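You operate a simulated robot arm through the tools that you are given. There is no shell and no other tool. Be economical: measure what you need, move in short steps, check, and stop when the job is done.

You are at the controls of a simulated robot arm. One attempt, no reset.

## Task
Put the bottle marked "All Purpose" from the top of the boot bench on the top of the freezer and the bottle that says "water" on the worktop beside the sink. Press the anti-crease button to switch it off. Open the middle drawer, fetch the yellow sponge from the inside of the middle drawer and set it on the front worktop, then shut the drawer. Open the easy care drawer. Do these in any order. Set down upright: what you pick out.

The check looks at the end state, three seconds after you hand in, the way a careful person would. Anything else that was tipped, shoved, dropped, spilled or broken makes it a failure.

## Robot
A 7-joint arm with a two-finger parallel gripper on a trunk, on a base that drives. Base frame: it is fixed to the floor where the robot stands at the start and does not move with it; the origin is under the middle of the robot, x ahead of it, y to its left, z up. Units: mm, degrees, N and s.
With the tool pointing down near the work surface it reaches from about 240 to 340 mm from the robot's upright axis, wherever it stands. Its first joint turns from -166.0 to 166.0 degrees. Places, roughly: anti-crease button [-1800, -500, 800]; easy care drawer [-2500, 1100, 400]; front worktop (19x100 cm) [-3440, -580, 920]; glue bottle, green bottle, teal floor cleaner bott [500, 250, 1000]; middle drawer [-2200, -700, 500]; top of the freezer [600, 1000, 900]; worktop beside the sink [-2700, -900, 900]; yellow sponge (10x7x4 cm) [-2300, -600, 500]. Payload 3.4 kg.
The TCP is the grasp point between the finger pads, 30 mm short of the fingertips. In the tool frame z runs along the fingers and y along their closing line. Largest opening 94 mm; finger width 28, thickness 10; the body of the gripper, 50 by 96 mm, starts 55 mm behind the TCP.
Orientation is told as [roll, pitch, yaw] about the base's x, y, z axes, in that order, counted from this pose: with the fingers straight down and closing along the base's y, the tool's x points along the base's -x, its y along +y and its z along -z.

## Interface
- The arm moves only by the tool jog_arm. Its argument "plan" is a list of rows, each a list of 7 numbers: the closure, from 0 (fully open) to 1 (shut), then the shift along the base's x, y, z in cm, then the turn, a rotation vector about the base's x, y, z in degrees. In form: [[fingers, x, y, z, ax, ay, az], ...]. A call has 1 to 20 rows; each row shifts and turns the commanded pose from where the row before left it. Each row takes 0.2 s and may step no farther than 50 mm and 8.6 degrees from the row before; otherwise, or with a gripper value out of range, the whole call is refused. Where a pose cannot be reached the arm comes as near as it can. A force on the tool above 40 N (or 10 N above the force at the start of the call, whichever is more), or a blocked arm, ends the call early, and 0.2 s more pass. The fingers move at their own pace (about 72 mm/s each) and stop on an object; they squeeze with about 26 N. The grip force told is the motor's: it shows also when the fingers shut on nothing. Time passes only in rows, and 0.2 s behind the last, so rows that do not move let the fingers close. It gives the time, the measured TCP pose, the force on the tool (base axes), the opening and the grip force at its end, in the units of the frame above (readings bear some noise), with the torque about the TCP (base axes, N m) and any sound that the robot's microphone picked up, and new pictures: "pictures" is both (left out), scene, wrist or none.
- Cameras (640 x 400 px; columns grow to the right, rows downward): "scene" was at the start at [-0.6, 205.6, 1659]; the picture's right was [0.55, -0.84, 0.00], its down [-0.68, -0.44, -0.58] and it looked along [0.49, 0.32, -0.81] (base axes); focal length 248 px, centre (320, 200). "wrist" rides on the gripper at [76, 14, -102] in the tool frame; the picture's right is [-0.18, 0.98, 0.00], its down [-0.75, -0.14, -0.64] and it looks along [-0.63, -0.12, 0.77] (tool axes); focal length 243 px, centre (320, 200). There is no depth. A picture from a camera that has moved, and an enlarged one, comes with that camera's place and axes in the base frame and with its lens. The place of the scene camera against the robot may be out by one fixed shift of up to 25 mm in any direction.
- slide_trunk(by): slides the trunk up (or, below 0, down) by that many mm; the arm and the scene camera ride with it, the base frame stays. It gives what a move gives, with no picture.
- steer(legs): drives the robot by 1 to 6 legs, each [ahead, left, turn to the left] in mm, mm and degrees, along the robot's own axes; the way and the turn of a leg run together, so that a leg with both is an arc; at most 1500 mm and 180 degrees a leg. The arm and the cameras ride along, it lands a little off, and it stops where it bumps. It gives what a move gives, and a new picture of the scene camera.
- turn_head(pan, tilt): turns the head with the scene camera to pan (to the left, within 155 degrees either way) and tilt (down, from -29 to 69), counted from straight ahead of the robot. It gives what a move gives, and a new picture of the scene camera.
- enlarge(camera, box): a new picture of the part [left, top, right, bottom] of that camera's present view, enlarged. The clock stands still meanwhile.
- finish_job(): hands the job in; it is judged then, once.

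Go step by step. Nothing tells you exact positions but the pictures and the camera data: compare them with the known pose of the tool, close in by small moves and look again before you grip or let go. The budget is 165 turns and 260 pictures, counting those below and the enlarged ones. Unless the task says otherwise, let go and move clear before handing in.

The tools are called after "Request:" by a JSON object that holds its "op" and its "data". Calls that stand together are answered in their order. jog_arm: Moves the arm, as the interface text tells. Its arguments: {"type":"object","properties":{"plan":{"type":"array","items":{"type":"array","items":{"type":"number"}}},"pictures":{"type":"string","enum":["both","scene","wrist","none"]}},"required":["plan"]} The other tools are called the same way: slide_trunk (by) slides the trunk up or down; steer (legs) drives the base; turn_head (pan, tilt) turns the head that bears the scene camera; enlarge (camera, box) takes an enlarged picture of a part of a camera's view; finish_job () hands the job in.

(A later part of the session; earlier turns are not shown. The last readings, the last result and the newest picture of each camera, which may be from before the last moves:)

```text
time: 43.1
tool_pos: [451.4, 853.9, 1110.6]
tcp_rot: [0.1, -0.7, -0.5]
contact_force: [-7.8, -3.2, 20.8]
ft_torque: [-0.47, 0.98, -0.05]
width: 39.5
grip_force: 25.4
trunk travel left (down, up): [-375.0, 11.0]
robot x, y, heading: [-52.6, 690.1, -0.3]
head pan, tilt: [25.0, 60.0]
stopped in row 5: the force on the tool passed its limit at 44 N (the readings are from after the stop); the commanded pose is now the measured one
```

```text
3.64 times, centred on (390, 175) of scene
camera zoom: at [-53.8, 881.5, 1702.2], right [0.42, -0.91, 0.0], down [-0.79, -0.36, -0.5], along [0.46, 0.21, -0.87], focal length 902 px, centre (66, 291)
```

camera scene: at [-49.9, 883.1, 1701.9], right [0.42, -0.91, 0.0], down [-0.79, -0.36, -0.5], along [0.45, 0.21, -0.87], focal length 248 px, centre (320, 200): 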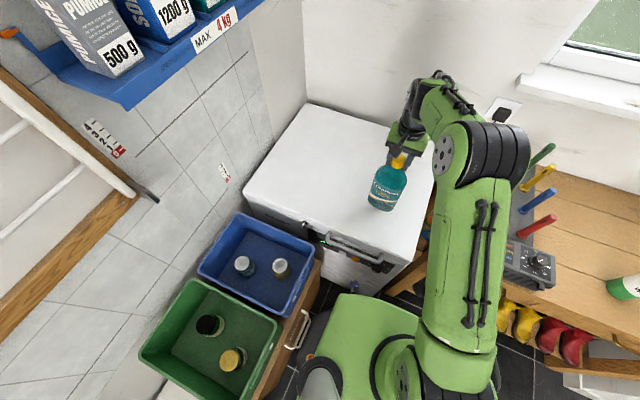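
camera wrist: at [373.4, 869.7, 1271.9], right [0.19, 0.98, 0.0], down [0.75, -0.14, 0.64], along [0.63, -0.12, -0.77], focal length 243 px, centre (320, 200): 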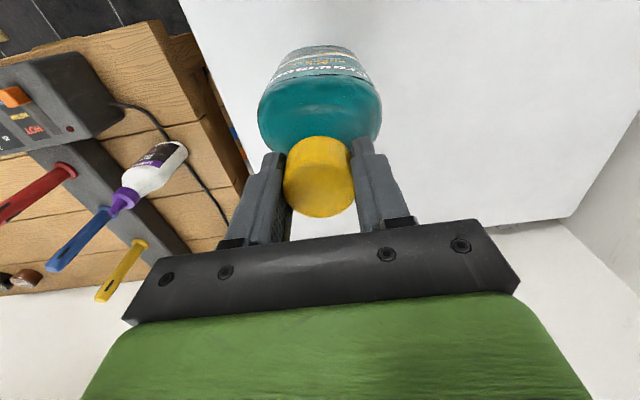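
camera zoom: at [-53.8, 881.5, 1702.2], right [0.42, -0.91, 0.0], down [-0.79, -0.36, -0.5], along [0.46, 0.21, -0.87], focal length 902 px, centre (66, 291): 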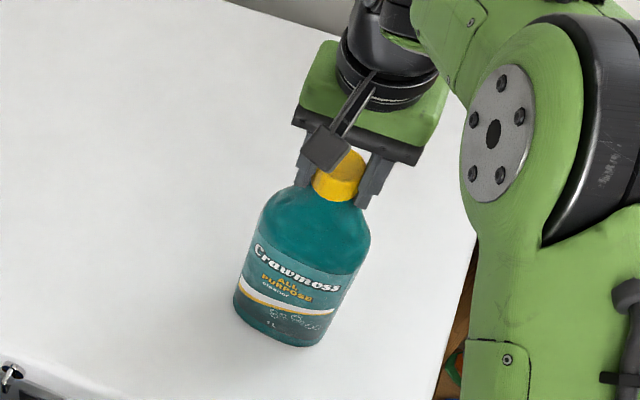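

Contact made; I ease up slightly, open, then rise clear.

Request:
{"op": "jog_arm", "data": {"plan": [[1, 0, 0, 0.2, 0, 0, 0], [1, 0, 0, 0, 0, 0, 0], [0.6, 0, 0, 0, 0, 0, 0], [0.3, 0, 0, 0, 0, 0, 0], [0.1, 0, 0, 0, 0, 0, 0], [0, 0, 0, 0, 0, 0, 0], [0, 0, 0, 2, 0, 0.5, 0], [0, 0, 0, 3, 0, 0, 0], [0, 0, 0, 5, 0, 0, 0], [0, 0, 0, 5, 0, 0, 0]]}}

```text
time: 45.3
tool_pos: [452.7, 853.3, 1260.8]
tcp_rot: [0.0, -0.1, -0.3]
contact_force: [-0.2, -0.3, 0.0]
ft_torque: [0.02, 0.01, 0.03]
width: 94.3
grip_force: 0.1
trunk travel left (down, up): [-375.0, 11.0]
robot x, y, heading: [-51.9, 688.7, -0.4]
head pan, tilt: [25.0, 60.0]
camera scene: at [-51.7, 882.5, 1702.0], right [0.42, -0.91, 0.0], down [-0.79, -0.36, -0.5], along [0.45, 0.21, -0.87], focal length 248 px, centre (320, 200)
camera wrist: at [376.3, 869.2, 1363.1], right [0.19, 0.98, 0.0], down [0.75, -0.15, 0.64], along [0.63, -0.12, -0.77], focal length 243 px, centre (320, 200)
```

scene: 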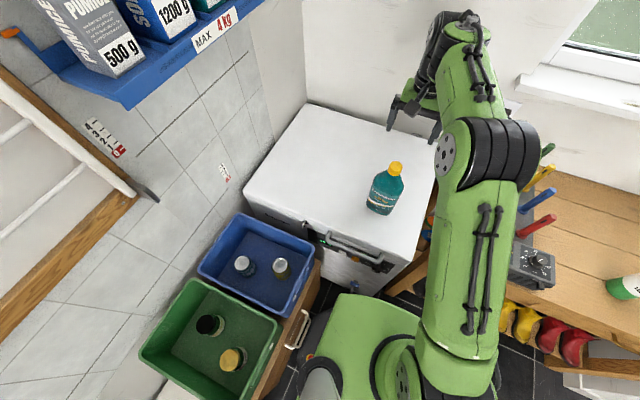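
wrist: 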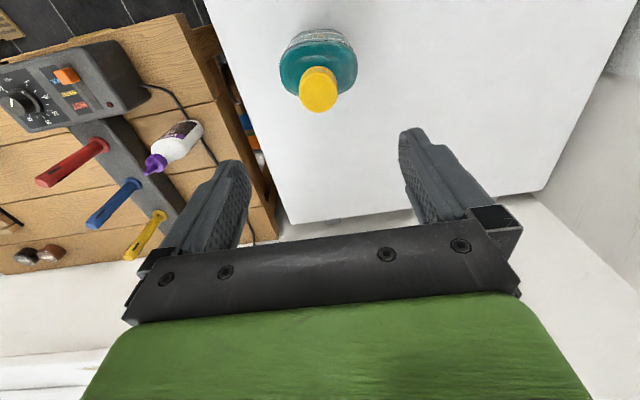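

Teal bottle stands on the freezer. Now I drive back to the bench for the green water bottle.

Request:
{"op": "steer", "data": {"legs": [[0, -625, 0], [80, 0, 0]]}}

Request:
{"op": "jog_arm", "data": {"plan": [[0, -0.5, -4, 0, 0, 0, 0], [0, -0.5, -4, 0, 0, 0, 0], [0, -0.5, -4, 0, 0, 0, 0], [0, -0.5, -4, 0, 0, 0, 0], [0, 0, 0, -5, 0, 0, 0], [0, 0, 0, -4, 0, 0, 0], [0, 0, 0, 0, 0, 0, 0]], "pictures": "wrist"}}

```text
time: 49.4
tool_pos: [530.4, 232.0, 1258.6]
tcp_rot: [0.0, 0.0, -0.3]
contact_force: [0.8, 0.1, 0.0]
ft_torque: [-0.01, 0.02, 0.01]
width: 94.2
grip_force: 0.0
trunk travel left (down, up): [-375.0, 11.0]
robot x, y, heading: [21.9, 68.1, -0.6]
head pan, tilt: [25.0, 60.0]
camera scene: at [25.7, 260.1, 1702.0], right [0.42, -0.91, 0.0], down [-0.79, -0.36, -0.5], along [0.45, 0.21, -0.87], focal length 248 px, centre (320, 200)
```

scene: 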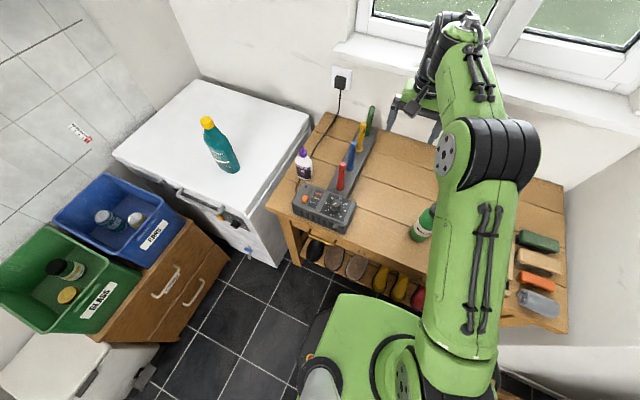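

```text
time: 51.0
tool_pos: [507.8, 72.9, 1169.5]
tcp_rot: [0.0, 0.0, -0.3]
contact_force: [-0.8, -0.1, 0.3]
ft_torque: [0.02, 0.02, 0.0]
width: 94.2
grip_force: 0.1
trunk travel left (down, up): [-375.0, 11.0]
robot x, y, heading: [22.5, 65.2, -0.2]
head pan, tilt: [25.0, 60.0]
camera wrist: at [432.1, 88.3, 1271.7], right [0.19, 0.98, 0.0], down [0.75, -0.15, 0.64], along [0.63, -0.12, -0.77], focal length 243 px, centre (320, 200)
```

wrist: 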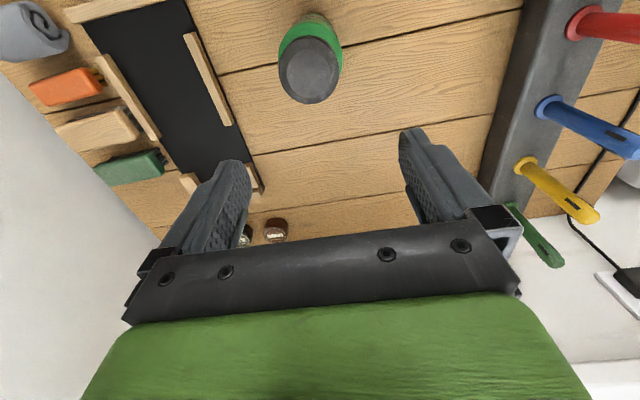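

Green cap is at about (478, 71). I move over it and lower partway.

Request:
{"op": "jog_arm", "data": {"plan": [[0, -2.9, -0.1, 0, 0, 0, 0], [0, 0, 0, -4, 0, 0, 0], [0, 0, 0, -4, 0, 0, 0], [0, 0, 0, -2, 0, 0, 0], [0, 0, 0, 0, 0, 0, 0]], "pictures": "wrist"}}

```text
time: 52.2
tool_pos: [478.5, 71.6, 1068.2]
tcp_rot: [0.0, -0.2, -0.4]
contact_force: [0.3, 0.3, 0.6]
ft_torque: [0.01, 0.03, -0.04]
width: 94.0
grip_force: 0.1
trunk travel left (down, up): [-375.0, 11.0]
robot x, y, heading: [26.0, 67.0, -0.5]
head pan, tilt: [25.0, 60.0]
camera wrist: at [402.6, 86.8, 1171.5], right [0.19, 0.98, 0.0], down [0.75, -0.15, 0.64], along [0.63, -0.12, -0.77], focal length 243 px, centre (320, 200)
```

wrist: 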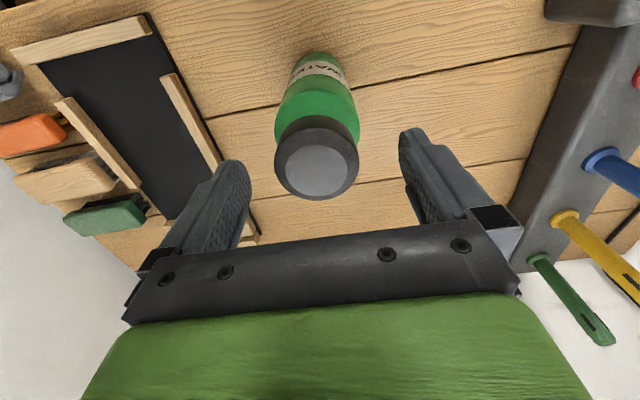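

Cap roughly (479, 70), top near 1045. I lower 30 mm and look before closing.

Request:
{"op": "jog_arm", "data": {"plan": [[0, 0, 0, -1.5, 0, 0, 0], [0, 0, 0, -1.5, 0, 0, 0], [0, 0, 0, 0, 0, 0, 0]], "pictures": "wrist"}}

```text
time: 53.0
tool_pos: [478.6, 70.3, 1041.0]
tcp_rot: [0.1, -0.1, -0.4]
contact_force: [0.5, 0.4, -0.3]
ft_torque: [0.01, 0.01, 0.01]
width: 93.7
grip_force: 0.0
trunk travel left (down, up): [-375.0, 11.0]
robot x, y, heading: [20.6, 67.7, -0.7]
head pan, tilt: [25.0, 60.0]
camera wrist: at [402.5, 86.2, 1141.9], right [0.19, 0.98, 0.0], down [0.75, -0.15, 0.64], along [0.63, -0.12, -0.77], focal length 243 px, centre (320, 200)
```

wrist: 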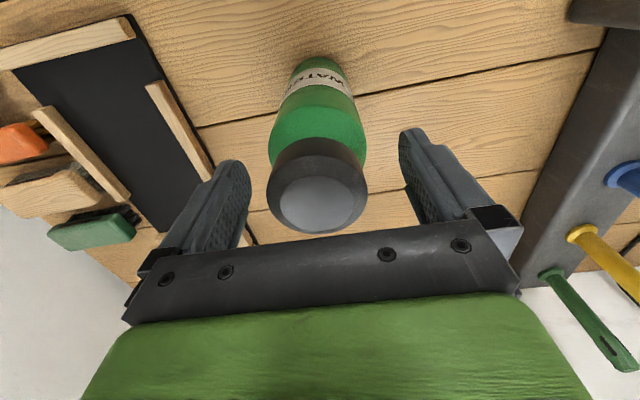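

Cap is centred with top ≈1051, TCP 1041. I close and lift.

Request:
{"op": "jog_arm", "data": {"plan": [[0.3, 0, 0, 0, 0, 0, 0], [0.7, 0, 0, 0, 0, 0, 0], [1, 0, 0, 0, 0, 0, 0], [1, 0, 0, 0, 0, 0, 0], [1, 0, 0, 0, 0, 0, 0]], "pictures": "wrist"}}

```text
time: 54.2
tool_pos: [480.7, 71.5, 1040.1]
tcp_rot: [0.0, -0.1, -0.4]
contact_force: [0.9, -0.5, 3.8]
ft_torque: [-0.03, -0.04, 0.0]
width: 54.7
grip_force: 26.7
trunk travel left (down, up): [-375.0, 11.0]
robot x, y, heading: [23.0, 69.0, -0.3]
head pan, tilt: [25.0, 60.0]
camera wrist: at [402.5, 86.0, 1142.2], right [0.19, 0.98, 0.0], down [0.75, -0.15, 0.64], along [0.63, -0.12, -0.77], focal length 243 px, centre (320, 200)
```

wrist: 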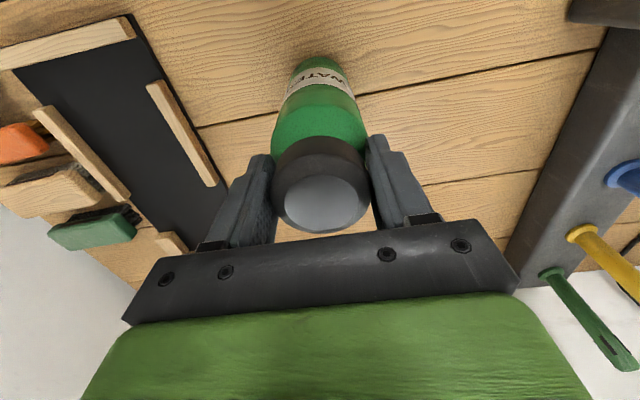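

Request:
{"op": "jog_arm", "data": {"plan": [[1, 0, 0, 1, 0, 0, 0], [1, 0, 0, 2, 0, 0, 0], [1, 0, 0, 3, 0, 0, 0], [1, -1, 0, 4, 0, 0, 0], [1, -2, 0, 4, 0, 0, 0], [1, -2, 0, 4, 0, 0, 0], [1, -2, 0, 0, 0, 0, 0], [1, 0, 0, 0, 0, 0, 0]]}}

```text
time: 56.0
tool_pos: [408.2, 71.3, 1220.9]
tcp_rot: [-0.1, -0.2, -0.5]
contact_force: [-0.5, 0.2, -2.0]
ft_torque: [0.02, 0.03, 0.0]
width: 50.6
grip_force: 26.0
trunk travel left (down, up): [-375.0, 11.0]
robot x, y, heading: [24.5, 67.5, -0.6]
head pan, tilt: [25.0, 60.0]
camera scene: at [24.7, 260.2, 1702.0], right [0.42, -0.91, 0.0], down [-0.79, -0.36, -0.5], along [0.45, 0.21, -0.87], focal length 248 px, centre (320, 200)
camera wrist: at [332.7, 86.8, 1322.9], right [0.19, 0.98, 0.0], down [0.75, -0.15, 0.64], along [0.63, -0.12, -0.77], focal length 243 px, centre (320, 200)
```

scene: 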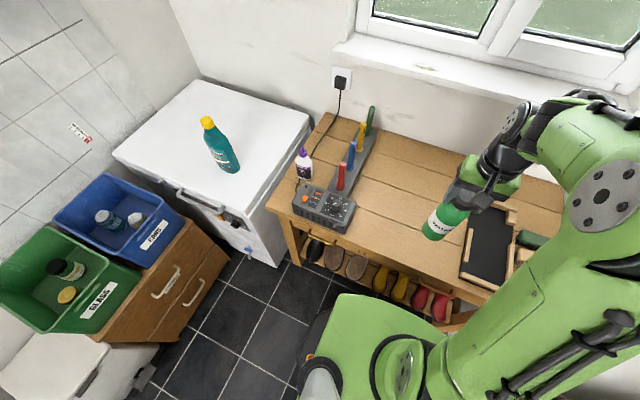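
wrist: 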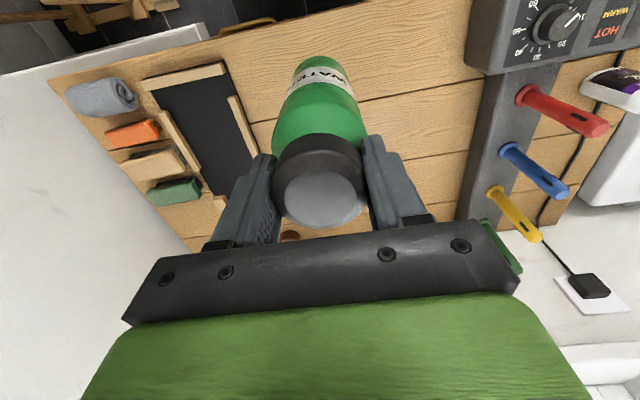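

The water bottle hangs from its cap at 50.6 mm. I raise it a bit, back away from the bench, and turn toward the worktop side.

Request:
{"op": "jog_arm", "data": {"plan": [[1, -2, 0, 3, 0, 0, 0], [1, -2, 0, 3, 0, 0, 0], [1, -2, 0, 3, 0, 0, 0], [1, 0, 0, 0, 0, 0, 0]], "pictures": "none"}}

Request:
{"op": "steer", "data": {"legs": [[-900, 0, 0]]}}

Request:
{"op": "turn_head", "data": {"pan": -130, "tilt": 45}}

```text
time: 57.0
tool_pos: [349.9, 70.9, 1308.4]
tcp_rot: [0.0, -0.1, -0.4]
contact_force: [0.2, 0.2, -2.1]
ft_torque: [-0.01, 0.03, 0.01]
width: 50.8
grip_force: 26.0
trunk travel left (down, up): [-375.0, 11.0]
robot x, y, heading: [26.0, 66.2, -0.3]
head pan, tilt: [25.0, 60.0]
```

```text
time: 61.7
tool_pos: [-544.1, 76.7, 1310.1]
tcp_rot: [0.0, -0.1, -0.4]
contact_force: [0.4, 0.6, -2.2]
ft_torque: [0.01, -0.01, 0.0]
width: 50.7
grip_force: 26.2
trunk travel left (down, up): [-375.0, 11.0]
robot x, y, heading: [-871.6, 69.9, -0.1]
head pan, tilt: [25.0, 60.0]
camera scene: at [-869.9, 265.7, 1702.0], right [0.42, -0.91, 0.0], down [-0.79, -0.36, -0.5], along [0.45, 0.21, -0.87], focal length 248 px, centre (320, 200)
```

scene: 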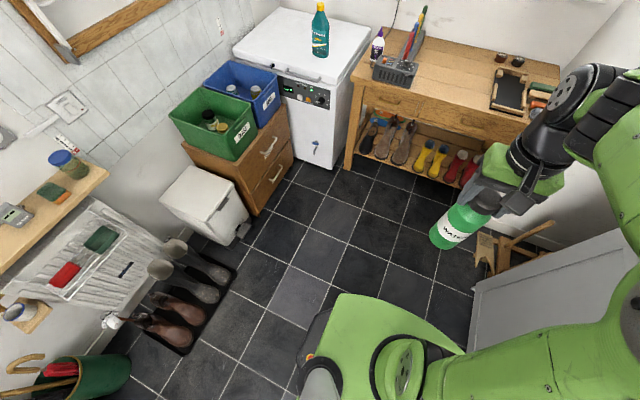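

```text
time: 64.1
tool_pos: [-544.0, 76.2, 1309.8]
tcp_rot: [0.0, -0.1, -0.5]
contact_force: [0.2, -0.2, -2.3]
ft_torque: [-0.01, 0.01, -0.03]
width: 50.4
grip_force: 26.0
trunk travel left (down, up): [-375.0, 11.0]
robot x, y, heading: [-871.5, 74.4, -0.4]
head pan, tilt: [-130.0, 45.0]
camera scene: at [-982.8, 175.9, 1721.5], right [-0.76, 0.65, 0.0], down [0.46, 0.54, -0.71], along [-0.46, -0.54, -0.71], focal length 248 px, centre (320, 200)
```

scene: 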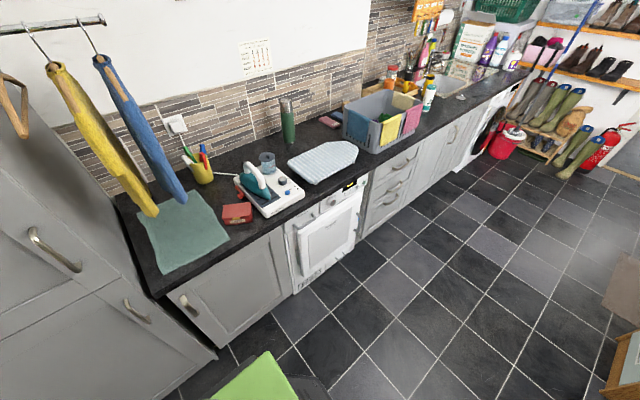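

The worktop runs along y≈-430 to -1000 with the crate and the sink further on. I drive backward along the aisle to x≈-2400 and turn right to face the worktop.

Request:
{"op": "steer", "data": {"legs": [[-1450, 50, 0], [0, 0, -90]]}}

Request:
{"op": "turn_head", "data": {"pan": 35, "tilt": 45}}

Request:
{"op": "turn_head", "data": {"pan": -40, "tilt": 45}}

```text
time: 75.1
tool_pos: [-2321.8, -179.6, 1310.6]
tcp_rot: [0.0, -0.1, -90.9]
contact_force: [0.2, -0.3, -1.2]
ft_torque: [-0.02, 0.03, -0.01]
width: 50.6
grip_force: 25.2
trunk travel left (down, up): [-375.0, 11.0]
robot x, y, heading: [-2320.1, 145.7, -90.9]
head pan, tilt: [-130.0, 45.0]
camera scene: at [-2234.1, 270.4, 1721.5], right [0.65, 0.76, 0.0], down [0.54, -0.46, -0.71], along [-0.54, 0.46, -0.71], focal length 248 px, centre (320, 200)
```

scene: 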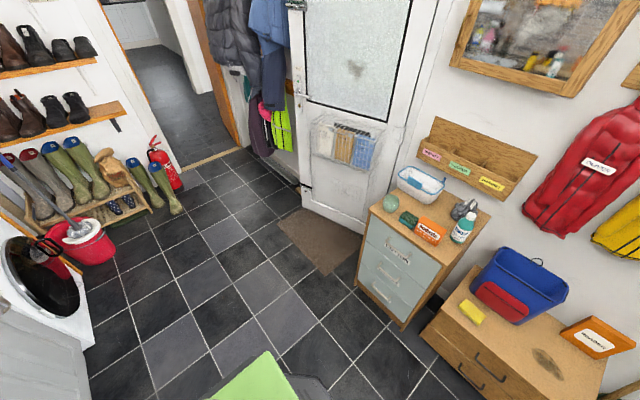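

```text
time: 77.7
tool_pos: [-2321.3, -179.4, 1309.9]
tcp_rot: [0.1, 0.0, -91.0]
contact_force: [0.0, -0.7, -1.4]
ft_torque: [0.01, -0.03, -0.03]
width: 50.1
grip_force: 26.3
trunk travel left (down, up): [-375.0, 11.0]
robot x, y, heading: [-2324.9, 144.9, -90.5]
head pan, tilt: [35.0, 45.0]
camera scene: at [-2126.9, 150.0, 1721.5], right [-0.83, -0.56, 0.0], down [-0.4, 0.59, -0.71], along [0.4, -0.58, -0.71], focal length 248 px, centre (320, 200)
```

scene: 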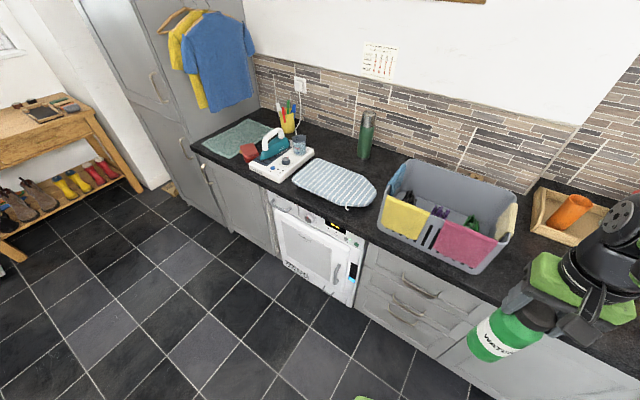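

```text
time: 79.1
tool_pos: [-2321.7, -179.0, 1309.8]
tcp_rot: [0.0, -0.1, -91.0]
contact_force: [0.4, -0.6, -1.5]
ft_torque: [0.05, 0.0, 0.0]
width: 50.3
grip_force: 26.1
trunk travel left (down, up): [-375.0, 11.0]
robot x, y, heading: [-2323.3, 148.1, -90.9]
head pan, tilt: [-40.0, 45.0]
camera scene: at [-2225.6, 155.6, 1721.5], right [-0.76, 0.65, 0.0], down [0.46, 0.54, -0.71], along [-0.46, -0.54, -0.71], focal length 248 px, centre (320, 200)
```

scene: 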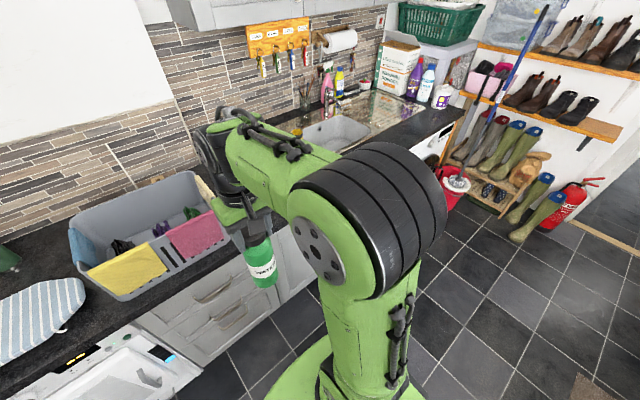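

The crate blocks at x≈-2350; the free stretch before the sink lies farther along. I drive 450 mm to the right and look again.

Request:
{"op": "steer", "data": {"legs": [[0, -450, 0]]}}

Request:
{"op": "turn_head", "data": {"pan": 10, "tilt": 40}}

```text
time: 81.8
tool_pos: [-2764.2, -173.3, 1310.9]
tcp_rot: [0.1, -0.1, -91.0]
contact_force: [0.0, -1.4, -2.2]
ft_torque: [0.01, -0.02, -0.02]
width: 50.3
grip_force: 26.0
trunk travel left (down, up): [-375.0, 11.0]
robot x, y, heading: [-2764.1, 154.3, -90.8]
head pan, tilt: [-40.0, 45.0]
camera scene: at [-2667.6, 162.1, 1721.5], right [-0.76, 0.65, 0.0], down [0.46, 0.53, -0.71], along [-0.46, -0.53, -0.71], focal length 248 px, centre (320, 200)
```

scene: 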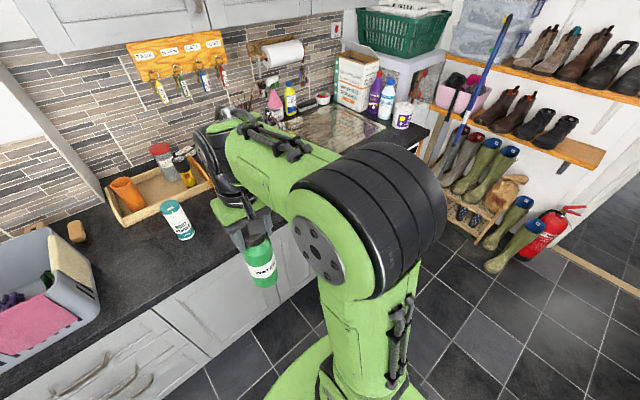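

```text
time: 83.0
tool_pos: [-2762.2, -173.0, 1310.5]
tcp_rot: [0.0, -0.1, -90.9]
contact_force: [-0.3, -1.0, -2.0]
ft_torque: [-0.01, -0.01, 0.01]
width: 50.2
grip_force: 25.9
trunk travel left (down, up): [-375.0, 11.0]
robot x, y, heading: [-2767.9, 154.4, -90.8]
head pan, tilt: [10.0, 40.0]
camera scene: at [-2600.8, 139.6, 1728.7], right [-0.99, -0.16, 0.0], down [-0.1, 0.64, -0.77], along [0.12, -0.76, -0.64], focal length 248 px, centre (320, 200)
```

scene: 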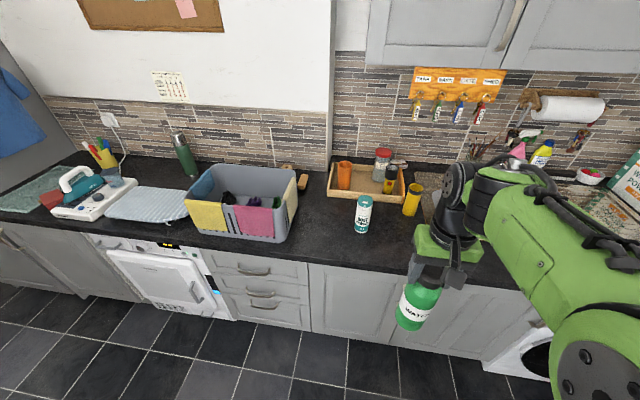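

There's free counter between the crate (right edge x≈-2390) and the white bottle (≈-2667, -630). I aim to stand the water bottle near (-2565, -650): drive left 195 and forward 270.

Request:
{"op": "steer", "data": {"legs": [[0, 195, 0], [270, 0, 0.8]]}}

Request:
{"op": "turn_head", "data": {"pan": 0, "tilt": 50}}

```text
time: 86.1
tool_pos: [-2568.1, -446.6, 1309.5]
tcp_rot: [0.0, -0.1, -90.3]
contact_force: [0.0, -0.1, -1.4]
ft_torque: [0.03, 0.0, 0.02]
width: 50.6
grip_force: 26.5
trunk travel left (down, up): [-375.0, 11.0]
robot x, y, heading: [-2572.3, -117.8, -90.3]
head pan, tilt: [10.0, 40.0]
camera scene: at [-2408.4, -133.3, 1728.7], right [-0.99, -0.17, 0.0], down [-0.11, 0.63, -0.77], along [0.13, -0.75, -0.64], focal length 248 px, centre (320, 200)
```

scene: 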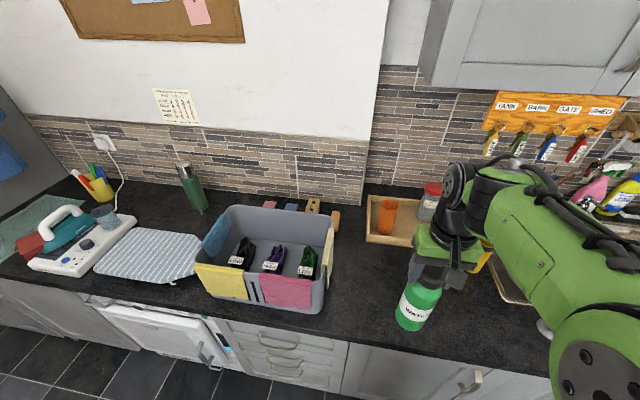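

```text
time: 86.8
tool_pos: [-2567.7, -447.2, 1310.7]
tcp_rot: [-0.1, -0.1, -90.3]
contact_force: [0.5, 0.1, -1.0]
ft_torque: [0.0, 0.0, 0.01]
width: 50.0
grip_force: 25.9
trunk travel left (down, up): [-375.0, 11.0]
robot x, y, heading: [-2573.7, -120.0, -90.6]
head pan, tilt: [0.0, 50.0]
camera scene: at [-2423.0, -126.3, 1714.6], right [-1.0, 0.0, 0.0], down [0.0, 0.77, -0.64], along [0.0, -0.64, -0.77], focal length 248 px, centre (320, 200)
```

scene: 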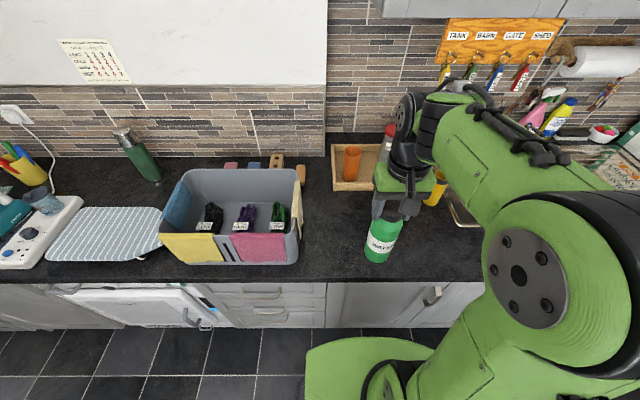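

I extend the arm forward over the counter and check the surroundings with the wrist camera.

Request:
{"op": "jog_arm", "data": {"plan": [[1, 0, -4, 0, 0, 0, 0], [1, 0, -4, 0, 0, 0, 0], [1, 0, -4, 0, 0, 0, 0], [1, 0, -4, -2, 0, 0, 0], [1, 0, -3, -3, 0, 0, 0], [1, 0, 0, 0, 0, 0, 0]]}}

```text
time: 88.2
tool_pos: [-2567.7, -636.8, 1259.4]
tcp_rot: [0.0, -0.1, -90.3]
contact_force: [-0.2, 0.7, -1.9]
ft_torque: [-0.01, -0.02, 0.01]
width: 50.4
grip_force: 25.7
trunk travel left (down, up): [-375.0, 11.0]
robot x, y, heading: [-2573.7, -119.1, -90.6]
head pan, tilt: [0.0, 50.0]
camera scene: at [-2423.1, -124.9, 1714.6], right [-1.0, 0.0, 0.0], down [0.0, 0.77, -0.64], along [0.0, -0.64, -0.77], focal length 248 px, centre (320, 200)
camera wrist: at [-2553.3, -559.8, 1362.6], right [0.98, -0.19, 0.0], down [-0.15, -0.75, 0.64], along [-0.12, -0.63, -0.77], focal length 243 px, centre (320, 200)
```

scene: 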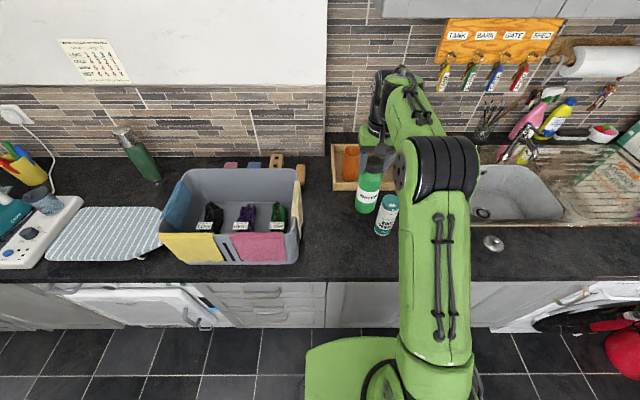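
wrist: 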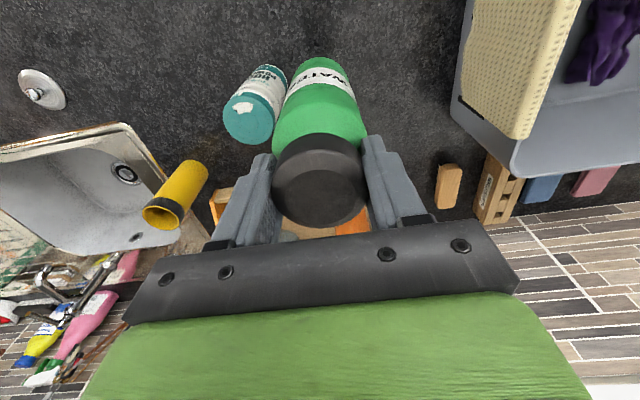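

White bottle is near (-2660, -655) and the crate edge near -2404; I shift to x≈-2535 and lower toward the counter.

Request:
{"op": "jog_arm", "data": {"plan": [[1, 2.8, -1.0, 0, 0, 0, 0], [1, 0, 0, -3, 0, 0, 0], [1, 0, 0, -3, 0, 0, 0], [1, 0, 0, -1, 0, 0, 0], [1, 0, 0, 0, 0, 0, 0]]}}

```text
time: 89.4
tool_pos: [-2541.2, -646.7, 1189.7]
tcp_rot: [0.1, -0.1, -90.3]
contact_force: [-0.3, 0.2, -2.6]
ft_torque: [0.02, -0.01, 0.01]
width: 50.6
grip_force: 26.4
trunk travel left (down, up): [-375.0, 11.0]
robot x, y, heading: [-2574.7, -118.2, -90.2]
head pan, tilt: [0.0, 50.0]
camera scene: at [-2423.4, -126.3, 1714.6], right [-1.0, 0.0, 0.0], down [0.0, 0.77, -0.64], along [0.0, -0.64, -0.77], focal length 248 px, centre (320, 200)
camera wrist: at [-2526.2, -570.7, 1291.9], right [0.98, -0.19, 0.0], down [-0.15, -0.75, 0.64], along [-0.12, -0.63, -0.77], focal length 243 px, centre (320, 200)
```

scene: 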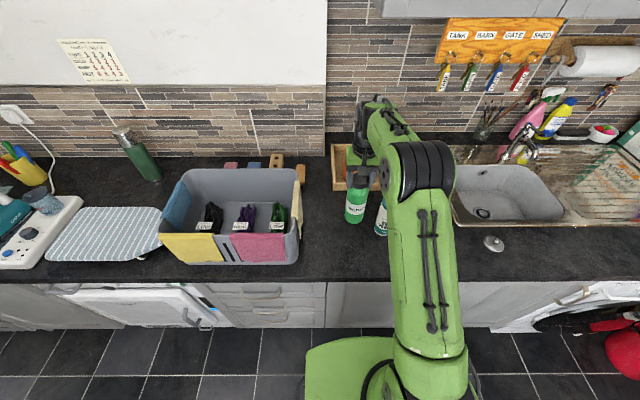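
wrist: 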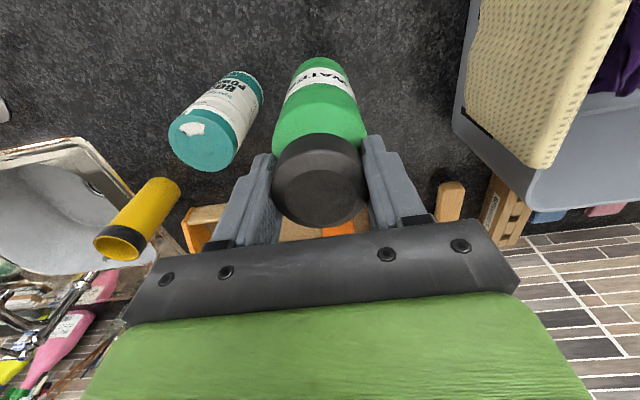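

Request:
{"op": "jog_arm", "data": {"plan": [[1, 0, 0, -1, 0, 0, 0], [1, 0, 0, -0.5, 0, 0, 0], [1, 0, 0, -0.5, 0, 0, 0], [1, 0, 0, -0.5, 0, 0, 0], [1, 0, 0, 0, 0, 0, 0]], "pictures": "none"}}

Request:
{"op": "jog_arm", "data": {"plan": [[1, 0, 0, -0.4, 0, 0, 0], [1, 0, 0, -0.4, 0, 0, 0], [1, 0, 0, -0.4, 0, 0, 0], [1, 0, 0, 0, 0, 0, 0]], "pictures": "wrist"}}

```text
time: 90.6
tool_pos: [-2540.5, -646.2, 1165.1]
tcp_rot: [0.0, 0.0, -90.3]
contact_force: [0.1, -0.9, -2.1]
ft_torque: [-0.01, 0.02, 0.01]
width: 50.5
grip_force: 26.0
trunk travel left (down, up): [-375.0, 11.0]
robot x, y, heading: [-2575.2, -122.3, -90.3]
head pan, tilt: [0.0, 50.0]
```

```text
time: 91.6
tool_pos: [-2540.1, -645.9, 1151.9]
tcp_rot: [0.1, -0.1, -90.3]
contact_force: [1.0, 0.4, -1.4]
ft_torque: [-0.02, 0.01, 0.03]
width: 50.3
grip_force: 25.9
trunk travel left (down, up): [-375.0, 11.0]
robot x, y, heading: [-2572.2, -127.4, -90.5]
head pan, tilt: [0.0, 50.0]
camera wrist: at [-2525.9, -570.0, 1255.0], right [0.98, -0.19, 0.0], down [-0.15, -0.75, 0.64], along [-0.12, -0.63, -0.77], focal length 243 px, centre (320, 200)
```

wrist: 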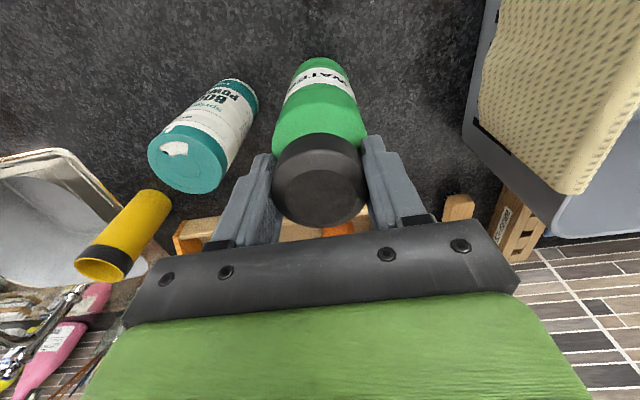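

Request:
{"op": "jog_arm", "data": {"plan": [[1, 0, 0, -0.4, 0, 0, 0], [1, 0, 0, -0.4, 0, 0, 0], [1, 0, 0, -0.4, 0, 0, 0], [1, 0, 0, 0, 0, 0, 0]], "pictures": "none"}}

Request:
{"op": "jog_arm", "data": {"plan": [[1, 0, 0, -0.3, 0, 0, 0], [1, 0, 0, -0.3, 0, 0, 0], [1, 0, 0, -0.3, 0, 0, 0], [1, 0, 0, 0, 0, 0, 0]], "pictures": "scene"}}

```text
time: 92.6
tool_pos: [-2539.5, -646.9, 1140.7]
tcp_rot: [-0.1, -0.2, -90.4]
contact_force: [0.4, 1.0, -2.0]
ft_torque: [0.0, -0.02, -0.01]
width: 50.6
grip_force: 25.7
trunk travel left (down, up): [-375.0, 11.0]
robot x, y, heading: [-2573.5, -120.2, -90.2]
head pan, tilt: [0.0, 50.0]
```

```text
time: 93.6
tool_pos: [-2539.7, -647.8, 1132.9]
tcp_rot: [0.1, 0.0, -90.4]
contact_force: [-0.4, -0.6, -2.4]
ft_torque: [-0.03, -0.05, 0.01]
width: 50.4
grip_force: 26.1
trunk travel left (down, up): [-375.0, 11.0]
robot x, y, heading: [-2574.8, -122.7, -90.4]
head pan, tilt: [0.0, 50.0]
camera scene: at [-2423.1, -126.2, 1714.6], right [-1.0, 0.0, 0.0], down [0.0, 0.77, -0.64], along [0.0, -0.64, -0.77], focal length 248 px, centre (320, 200)
```

scene: 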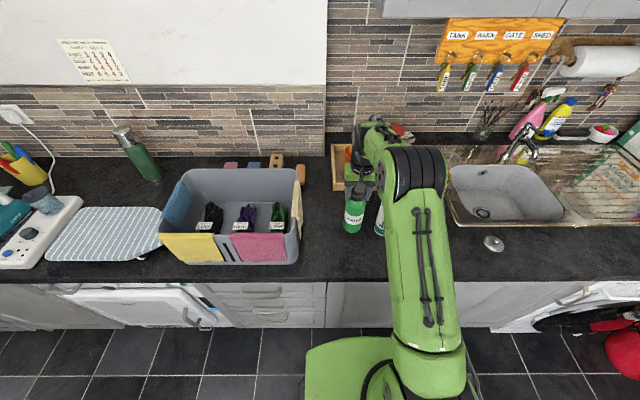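

Request:
{"op": "jog_arm", "data": {"plan": [[1, 0, 0, -0.3, 0, 0, 0], [1, 0, 0, -0.3, 0, 0, 0], [1, 0, 0, -0.3, 0, 0, 0], [1, 0, 0, -0.3, 0, 0, 0], [1, 0, 0, 0, 0, 0, 0]], "pictures": "none"}}

Request:
{"op": "enlarge", "data": {"camera": "scene", "box": [300, 140, 440, 260]}}

```text
time: 94.8
tool_pos: [-2540.3, -646.7, 1120.1]
tcp_rot: [0.0, -0.1, -90.3]
contact_force: [-0.2, -0.2, -1.5]
ft_torque: [-0.02, 0.0, 0.01]
width: 50.2
grip_force: 26.0
trunk travel left (down, up): [-375.0, 11.0]
robot x, y, heading: [-2571.5, -120.0, -90.1]
head pan, tilt: [0.0, 50.0]
```

```text
3.33 times, centred on (370, 200) of scene
camera zoom: at [-2423.1, -126.2, 1714.6], right [-1.0, 0.0, 0.0], down [0.0, 0.77, -0.64], along [0.0, -0.64, -0.77], focal length 827 px, centre (153, 200)
```

zoom: 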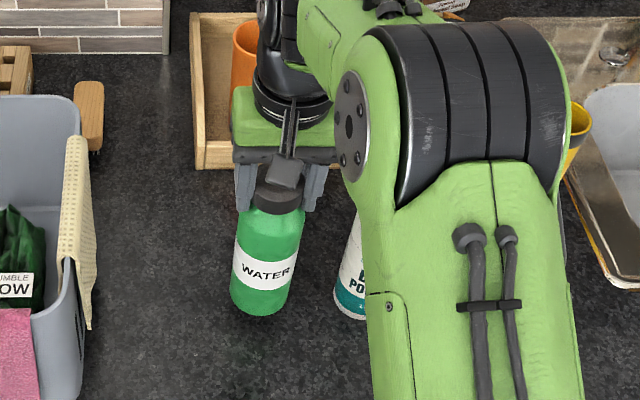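

Request:
{"op": "jog_arm", "data": {"plan": [[1, 0, 0, -0.4, 0, 0, 0], [1, 0, 0, -0.4, 0, 0, 0], [1, 0, 0, -0.3, 0, 0, 0], [1, 0, 0, 0, 0, 0, 0]], "pictures": "none"}}

Request:
{"op": "jog_arm", "data": {"plan": [[1, 0, 0, -0.3, 0, 0, 0], [1, 0, 0, -0.3, 0, 0, 0], [1, 0, 0, 0, 0, 0, 0]], "pictures": "none"}}

Request:
{"op": "enlarge", "data": {"camera": "scene", "box": [300, 140, 440, 260]}}

```text
time: 95.8
tool_pos: [-2540.3, -646.8, 1108.7]
tcp_rot: [0.1, -0.2, -90.2]
contact_force: [0.0, -0.1, -1.0]
ft_torque: [0.05, 0.0, 0.03]
width: 50.0
grip_force: 26.3
trunk travel left (down, up): [-375.0, 11.0]
robot x, y, heading: [-2576.1, -121.1, -90.4]
head pan, tilt: [0.0, 50.0]
```

```text
time: 96.6
tool_pos: [-2539.3, -647.7, 1102.4]
tcp_rot: [0.0, -0.1, -90.2]
contact_force: [-0.8, 0.4, -1.6]
ft_torque: [-0.03, 0.0, 0.0]
width: 49.9
grip_force: 26.3
trunk travel left (down, up): [-375.0, 11.0]
robot x, y, heading: [-2576.5, -119.4, -90.5]
head pan, tilt: [0.0, 50.0]
```

```text
3.33 times, centred on (370, 200) of scene
camera zoom: at [-2423.1, -126.2, 1714.6], right [-1.0, 0.0, 0.0], down [0.0, 0.77, -0.64], along [0.0, -0.64, -0.77], focal length 827 px, centre (153, 200)
```

zoom: 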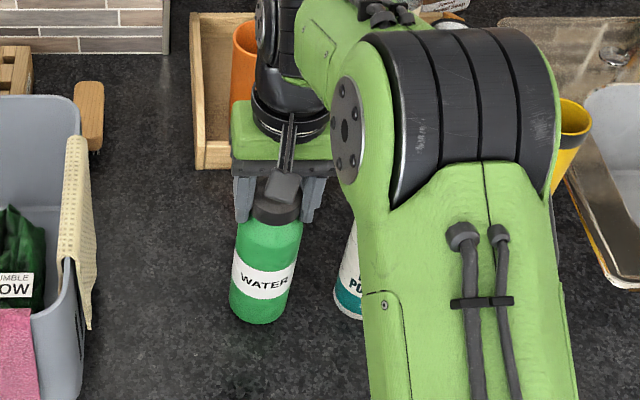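

Request:
{"op": "jog_arm", "data": {"plan": [[1, 0, 0, -0.3, 0, 0, 0], [1, 0, 0, -0.3, 0, 0, 0], [1, 0, 0, -0.2, 0, 0, 0], [1, 0, 0, 0, 0, 0, 0]], "pictures": "none"}}

Request:
{"op": "jog_arm", "data": {"plan": [[1, 0, 0, -0.3, 0, 0, 0], [1, 0, 0, -0.2, 0, 0, 0], [1, 0, 0, 0, 0, 0, 0]], "pictures": "none"}}

```text
time: 97.6
tool_pos: [-2539.7, -647.3, 1095.0]
tcp_rot: [0.0, -0.1, -90.4]
contact_force: [-0.2, -0.5, -0.2]
ft_torque: [-0.02, 0.0, 0.03]
width: 50.1
grip_force: 26.0
trunk travel left (down, up): [-375.0, 11.0]
robot x, y, heading: [-2571.8, -118.8, -90.4]
head pan, tilt: [0.0, 50.0]
```

```text
time: 98.4
tool_pos: [-2540.1, -646.7, 1094.1]
tcp_rot: [0.1, -0.7, -90.3]
contact_force: [-0.7, -4.1, 39.5]
ft_torque: [0.22, 0.12, 0.04]
width: 50.1
grip_force: 26.3
trunk travel left (down, up): [-375.0, 11.0]
robot x, y, heading: [-2573.3, -118.8, -90.3]
head pan, tilt: [0.0, 50.0]
```

Contact found (TCP≈1095). I ease up to relieve the push, open and rise clear.

Request:
{"op": "jog_arm", "data": {"plan": [[1, 0, 0, 0.4, 0, 0, 0], [1, 0, 0, 0, 0, 0, 0], [0.6, 0, 0, 0, 0, 0, 0], [0.3, 0, 0, 0, 0, 0, 0], [0.15, 0, 0, 0, 0, 0, 0], [0.1, 0, 0, 0, 0, 0, 0], [0.1, 0, 0, 3, 0, 0, 0], [0.1, 0, 0, 5, 0, 0, 0], [0.1, 0, 0, 5, 0, 0, 0], [0.1, 0, 0, 3, 0, 0, 0]]}}

```text
time: 100.6
tool_pos: [-2539.5, -647.0, 1254.0]
tcp_rot: [0.0, -0.1, -90.3]
contact_force: [0.6, 0.2, 0.8]
ft_torque: [0.01, 0.01, 0.01]
width: 84.5
grip_force: 0.1
trunk travel left (down, up): [-375.0, 11.0]
robot x, y, heading: [-2572.2, -123.5, -90.3]
head pan, tilt: [0.0, 50.0]
camera scene: at [-2423.1, -125.8, 1714.6], right [-1.0, 0.0, 0.0], down [0.0, 0.77, -0.64], along [0.0, -0.64, -0.77], focal length 248 px, centre (320, 200)
camera wrist: at [-2526.6, -570.7, 1356.4], right [0.98, -0.19, 0.0], down [-0.15, -0.75, 0.64], along [-0.12, -0.63, -0.77], focal length 243 px, centre (320, 200)
```

scene: 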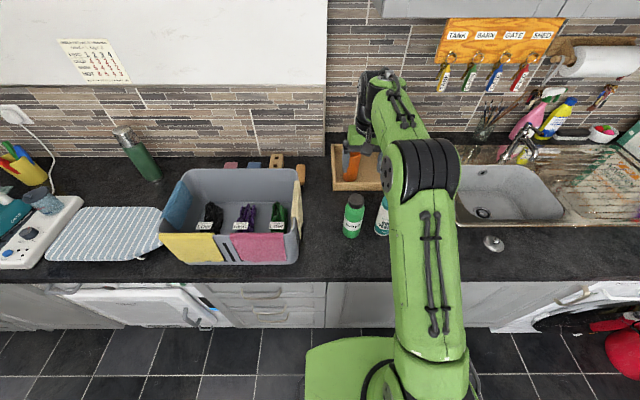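
wrist: 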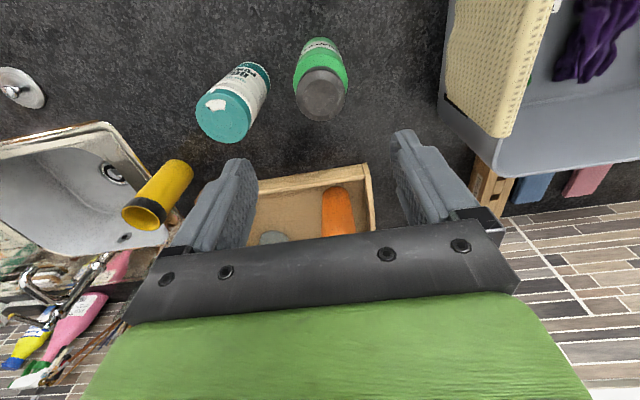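

Water bottle stands on the worktop. I retract the arm, back off, and look at the dryer panel and the drawers.

Request:
{"op": "jog_arm", "data": {"plan": [[0, 0, 4, 2, 0, 0, 0], [0, 0, 4, 2, 0, 0, 0], [0, 0, 4, 0, 0, 0, 0], [0, 0, 4, 0, 0, 0, 0], [0, 0, 4, 0, 0, 0, 0], [0, 0, 4, 0, 0, 0, 0]], "pictures": "none"}}

Request:
{"op": "steer", "data": {"legs": [[-300, 0, 0], [0, 500, 0]]}}

Request:
{"op": "turn_head", "data": {"pan": 0, "tilt": 45}}

```text
time: 102.0
tool_pos: [-2539.7, -402.8, 1294.8]
tcp_rot: [-0.1, -0.3, -90.3]
contact_force: [0.5, 0.2, -0.4]
ft_torque: [-0.02, 0.0, -0.01]
width: 94.1
grip_force: 0.0
trunk travel left (down, up): [-375.0, 11.0]
robot x, y, heading: [-2572.0, -124.3, -90.3]
head pan, tilt: [0.0, 50.0]
```

```text
time: 106.6
tool_pos: [-2037.6, -110.1, 1293.7]
tcp_rot: [0.0, -0.2, -90.3]
contact_force: [0.6, -0.5, -0.5]
ft_torque: [-0.01, 0.01, 0.0]
width: 94.0
grip_force: 0.1
trunk travel left (down, up): [-375.0, 11.0]
robot x, y, heading: [-2071.5, 175.9, -90.1]
head pan, tilt: [0.0, 50.0]
camera scene: at [-1920.8, 171.2, 1714.5], right [-1.0, 0.0, 0.0], down [0.0, 0.77, -0.64], along [0.0, -0.64, -0.77], focal length 248 px, centre (320, 200)
```

scene: 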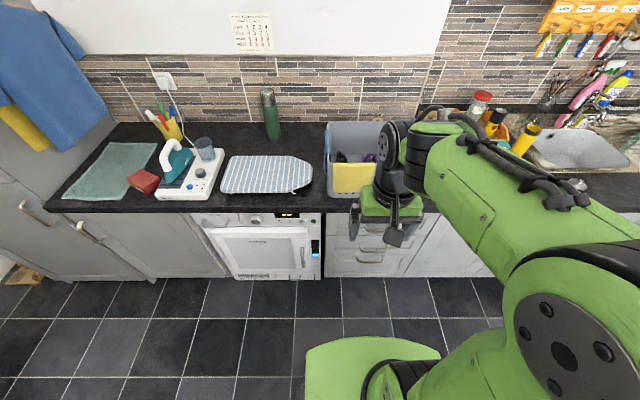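

```text
time: 107.2
tool_pos: [-2038.3, -109.3, 1294.1]
tcp_rot: [0.1, -0.1, -90.2]
contact_force: [-0.2, -0.1, 1.0]
ft_torque: [-0.04, 0.0, 0.0]
width: 94.1
grip_force: 0.0
trunk travel left (down, up): [-375.0, 11.0]
robot x, y, heading: [-2072.5, 170.3, -90.0]
head pan, tilt: [0.0, 45.0]
camera scene: at [-1920.8, 166.9, 1721.4], right [-1.0, 0.0, 0.0], down [0.0, 0.71, -0.71], along [0.0, -0.71, -0.71], focal length 248 px, centre (320, 200)
```

scene: 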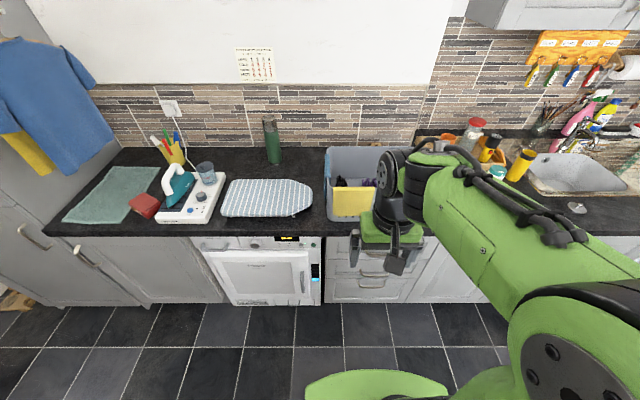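

I lower the trunk so the head can see the dryer panel and drawer fronts better.

Request:
{"op": "slide_trunk", "data": {"by": -300}}

Request:
{"op": "turn_head", "data": {"pan": 10, "tilt": 40}}

Request:
{"op": "enlarge", "data": {"camera": "scene", "box": [180, 160, 340, 260]}}

```text
time: 110.2
tool_pos: [-2036.8, -109.7, 993.8]
tcp_rot: [-0.1, -0.1, -90.2]
contact_force: [0.3, 0.4, -0.8]
ft_torque: [-0.01, 0.01, -0.01]
width: 93.9
grip_force: 0.0
trunk travel left (down, up): [-75.0, 311.0]
robot x, y, heading: [-2071.3, 173.9, -90.0]
head pan, tilt: [0.0, 45.0]
```

```text
time: 111.0
tool_pos: [-2037.6, -109.5, 993.4]
tcp_rot: [0.0, -0.1, -90.2]
contact_force: [-0.7, -0.1, 0.4]
ft_torque: [-0.04, 0.01, 0.02]
width: 94.1
grip_force: 0.1
trunk travel left (down, up): [-75.0, 311.0]
robot x, y, heading: [-2069.3, 175.6, -90.4]
head pan, tilt: [10.0, 40.0]
camera scene: at [-1906.5, 164.5, 1428.2], right [-0.99, -0.17, 0.0], down [-0.11, 0.63, -0.77], along [0.13, -0.75, -0.64], focal length 248 px, centre (320, 200)
```

scene: 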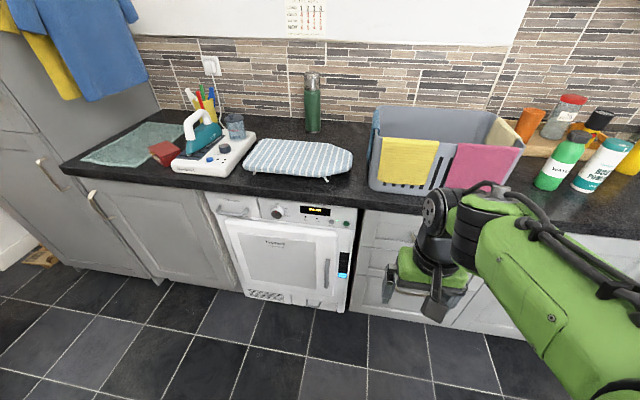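

```text
4.00 times, centred on (260, 210) of scene
camera zoom: at [-1906.5, 164.5, 1428.2], right [-0.99, -0.17, 0.0], down [-0.11, 0.63, -0.77], along [0.13, -0.75, -0.64], focal length 992 px, centre (560, 160)
```

zoom: 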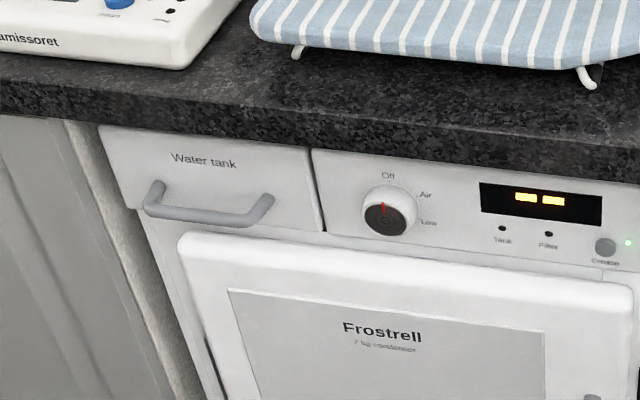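

Request:
{"op": "enlarge", "data": {"camera": "scene", "box": [290, 195, 370, 245]}}

Request:
{"op": "enlarge", "data": {"camera": "scene", "box": [340, 200, 480, 320]}}

```text
8.00 times, centred on (330, 220) of scene
camera zoom: at [-1906.5, 164.5, 1428.2], right [-0.99, -0.17, 0.0], down [-0.11, 0.63, -0.77], along [0.13, -0.75, -0.64], focal length 1985 px, centre (240, 40)
```

zoom: 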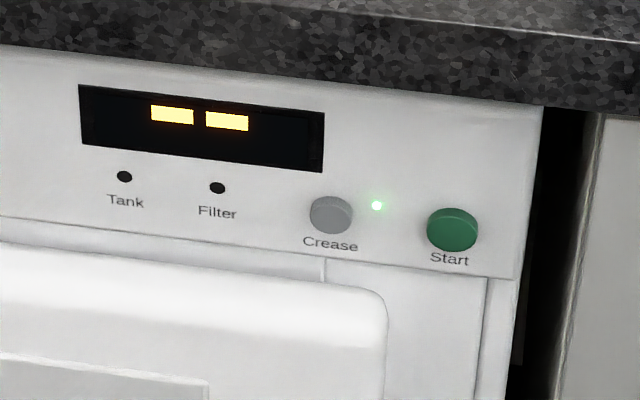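

```text
3.33 times, centred on (410, 260) of scene
camera zoom: at [-1906.5, 164.5, 1428.2], right [-0.99, -0.17, 0.0], down [-0.11, 0.63, -0.77], along [0.13, -0.75, -0.64], focal length 827 px, centre (20, 0)
```

zoom: 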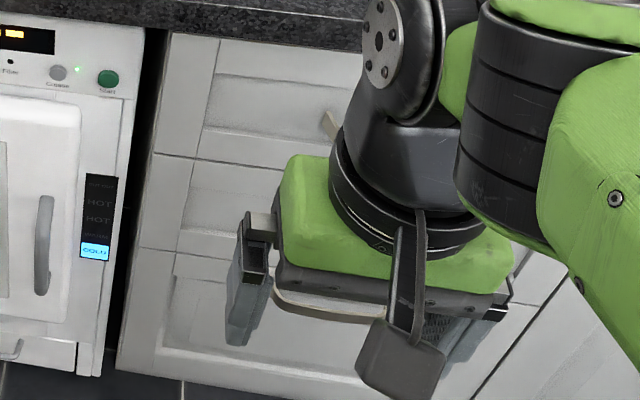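

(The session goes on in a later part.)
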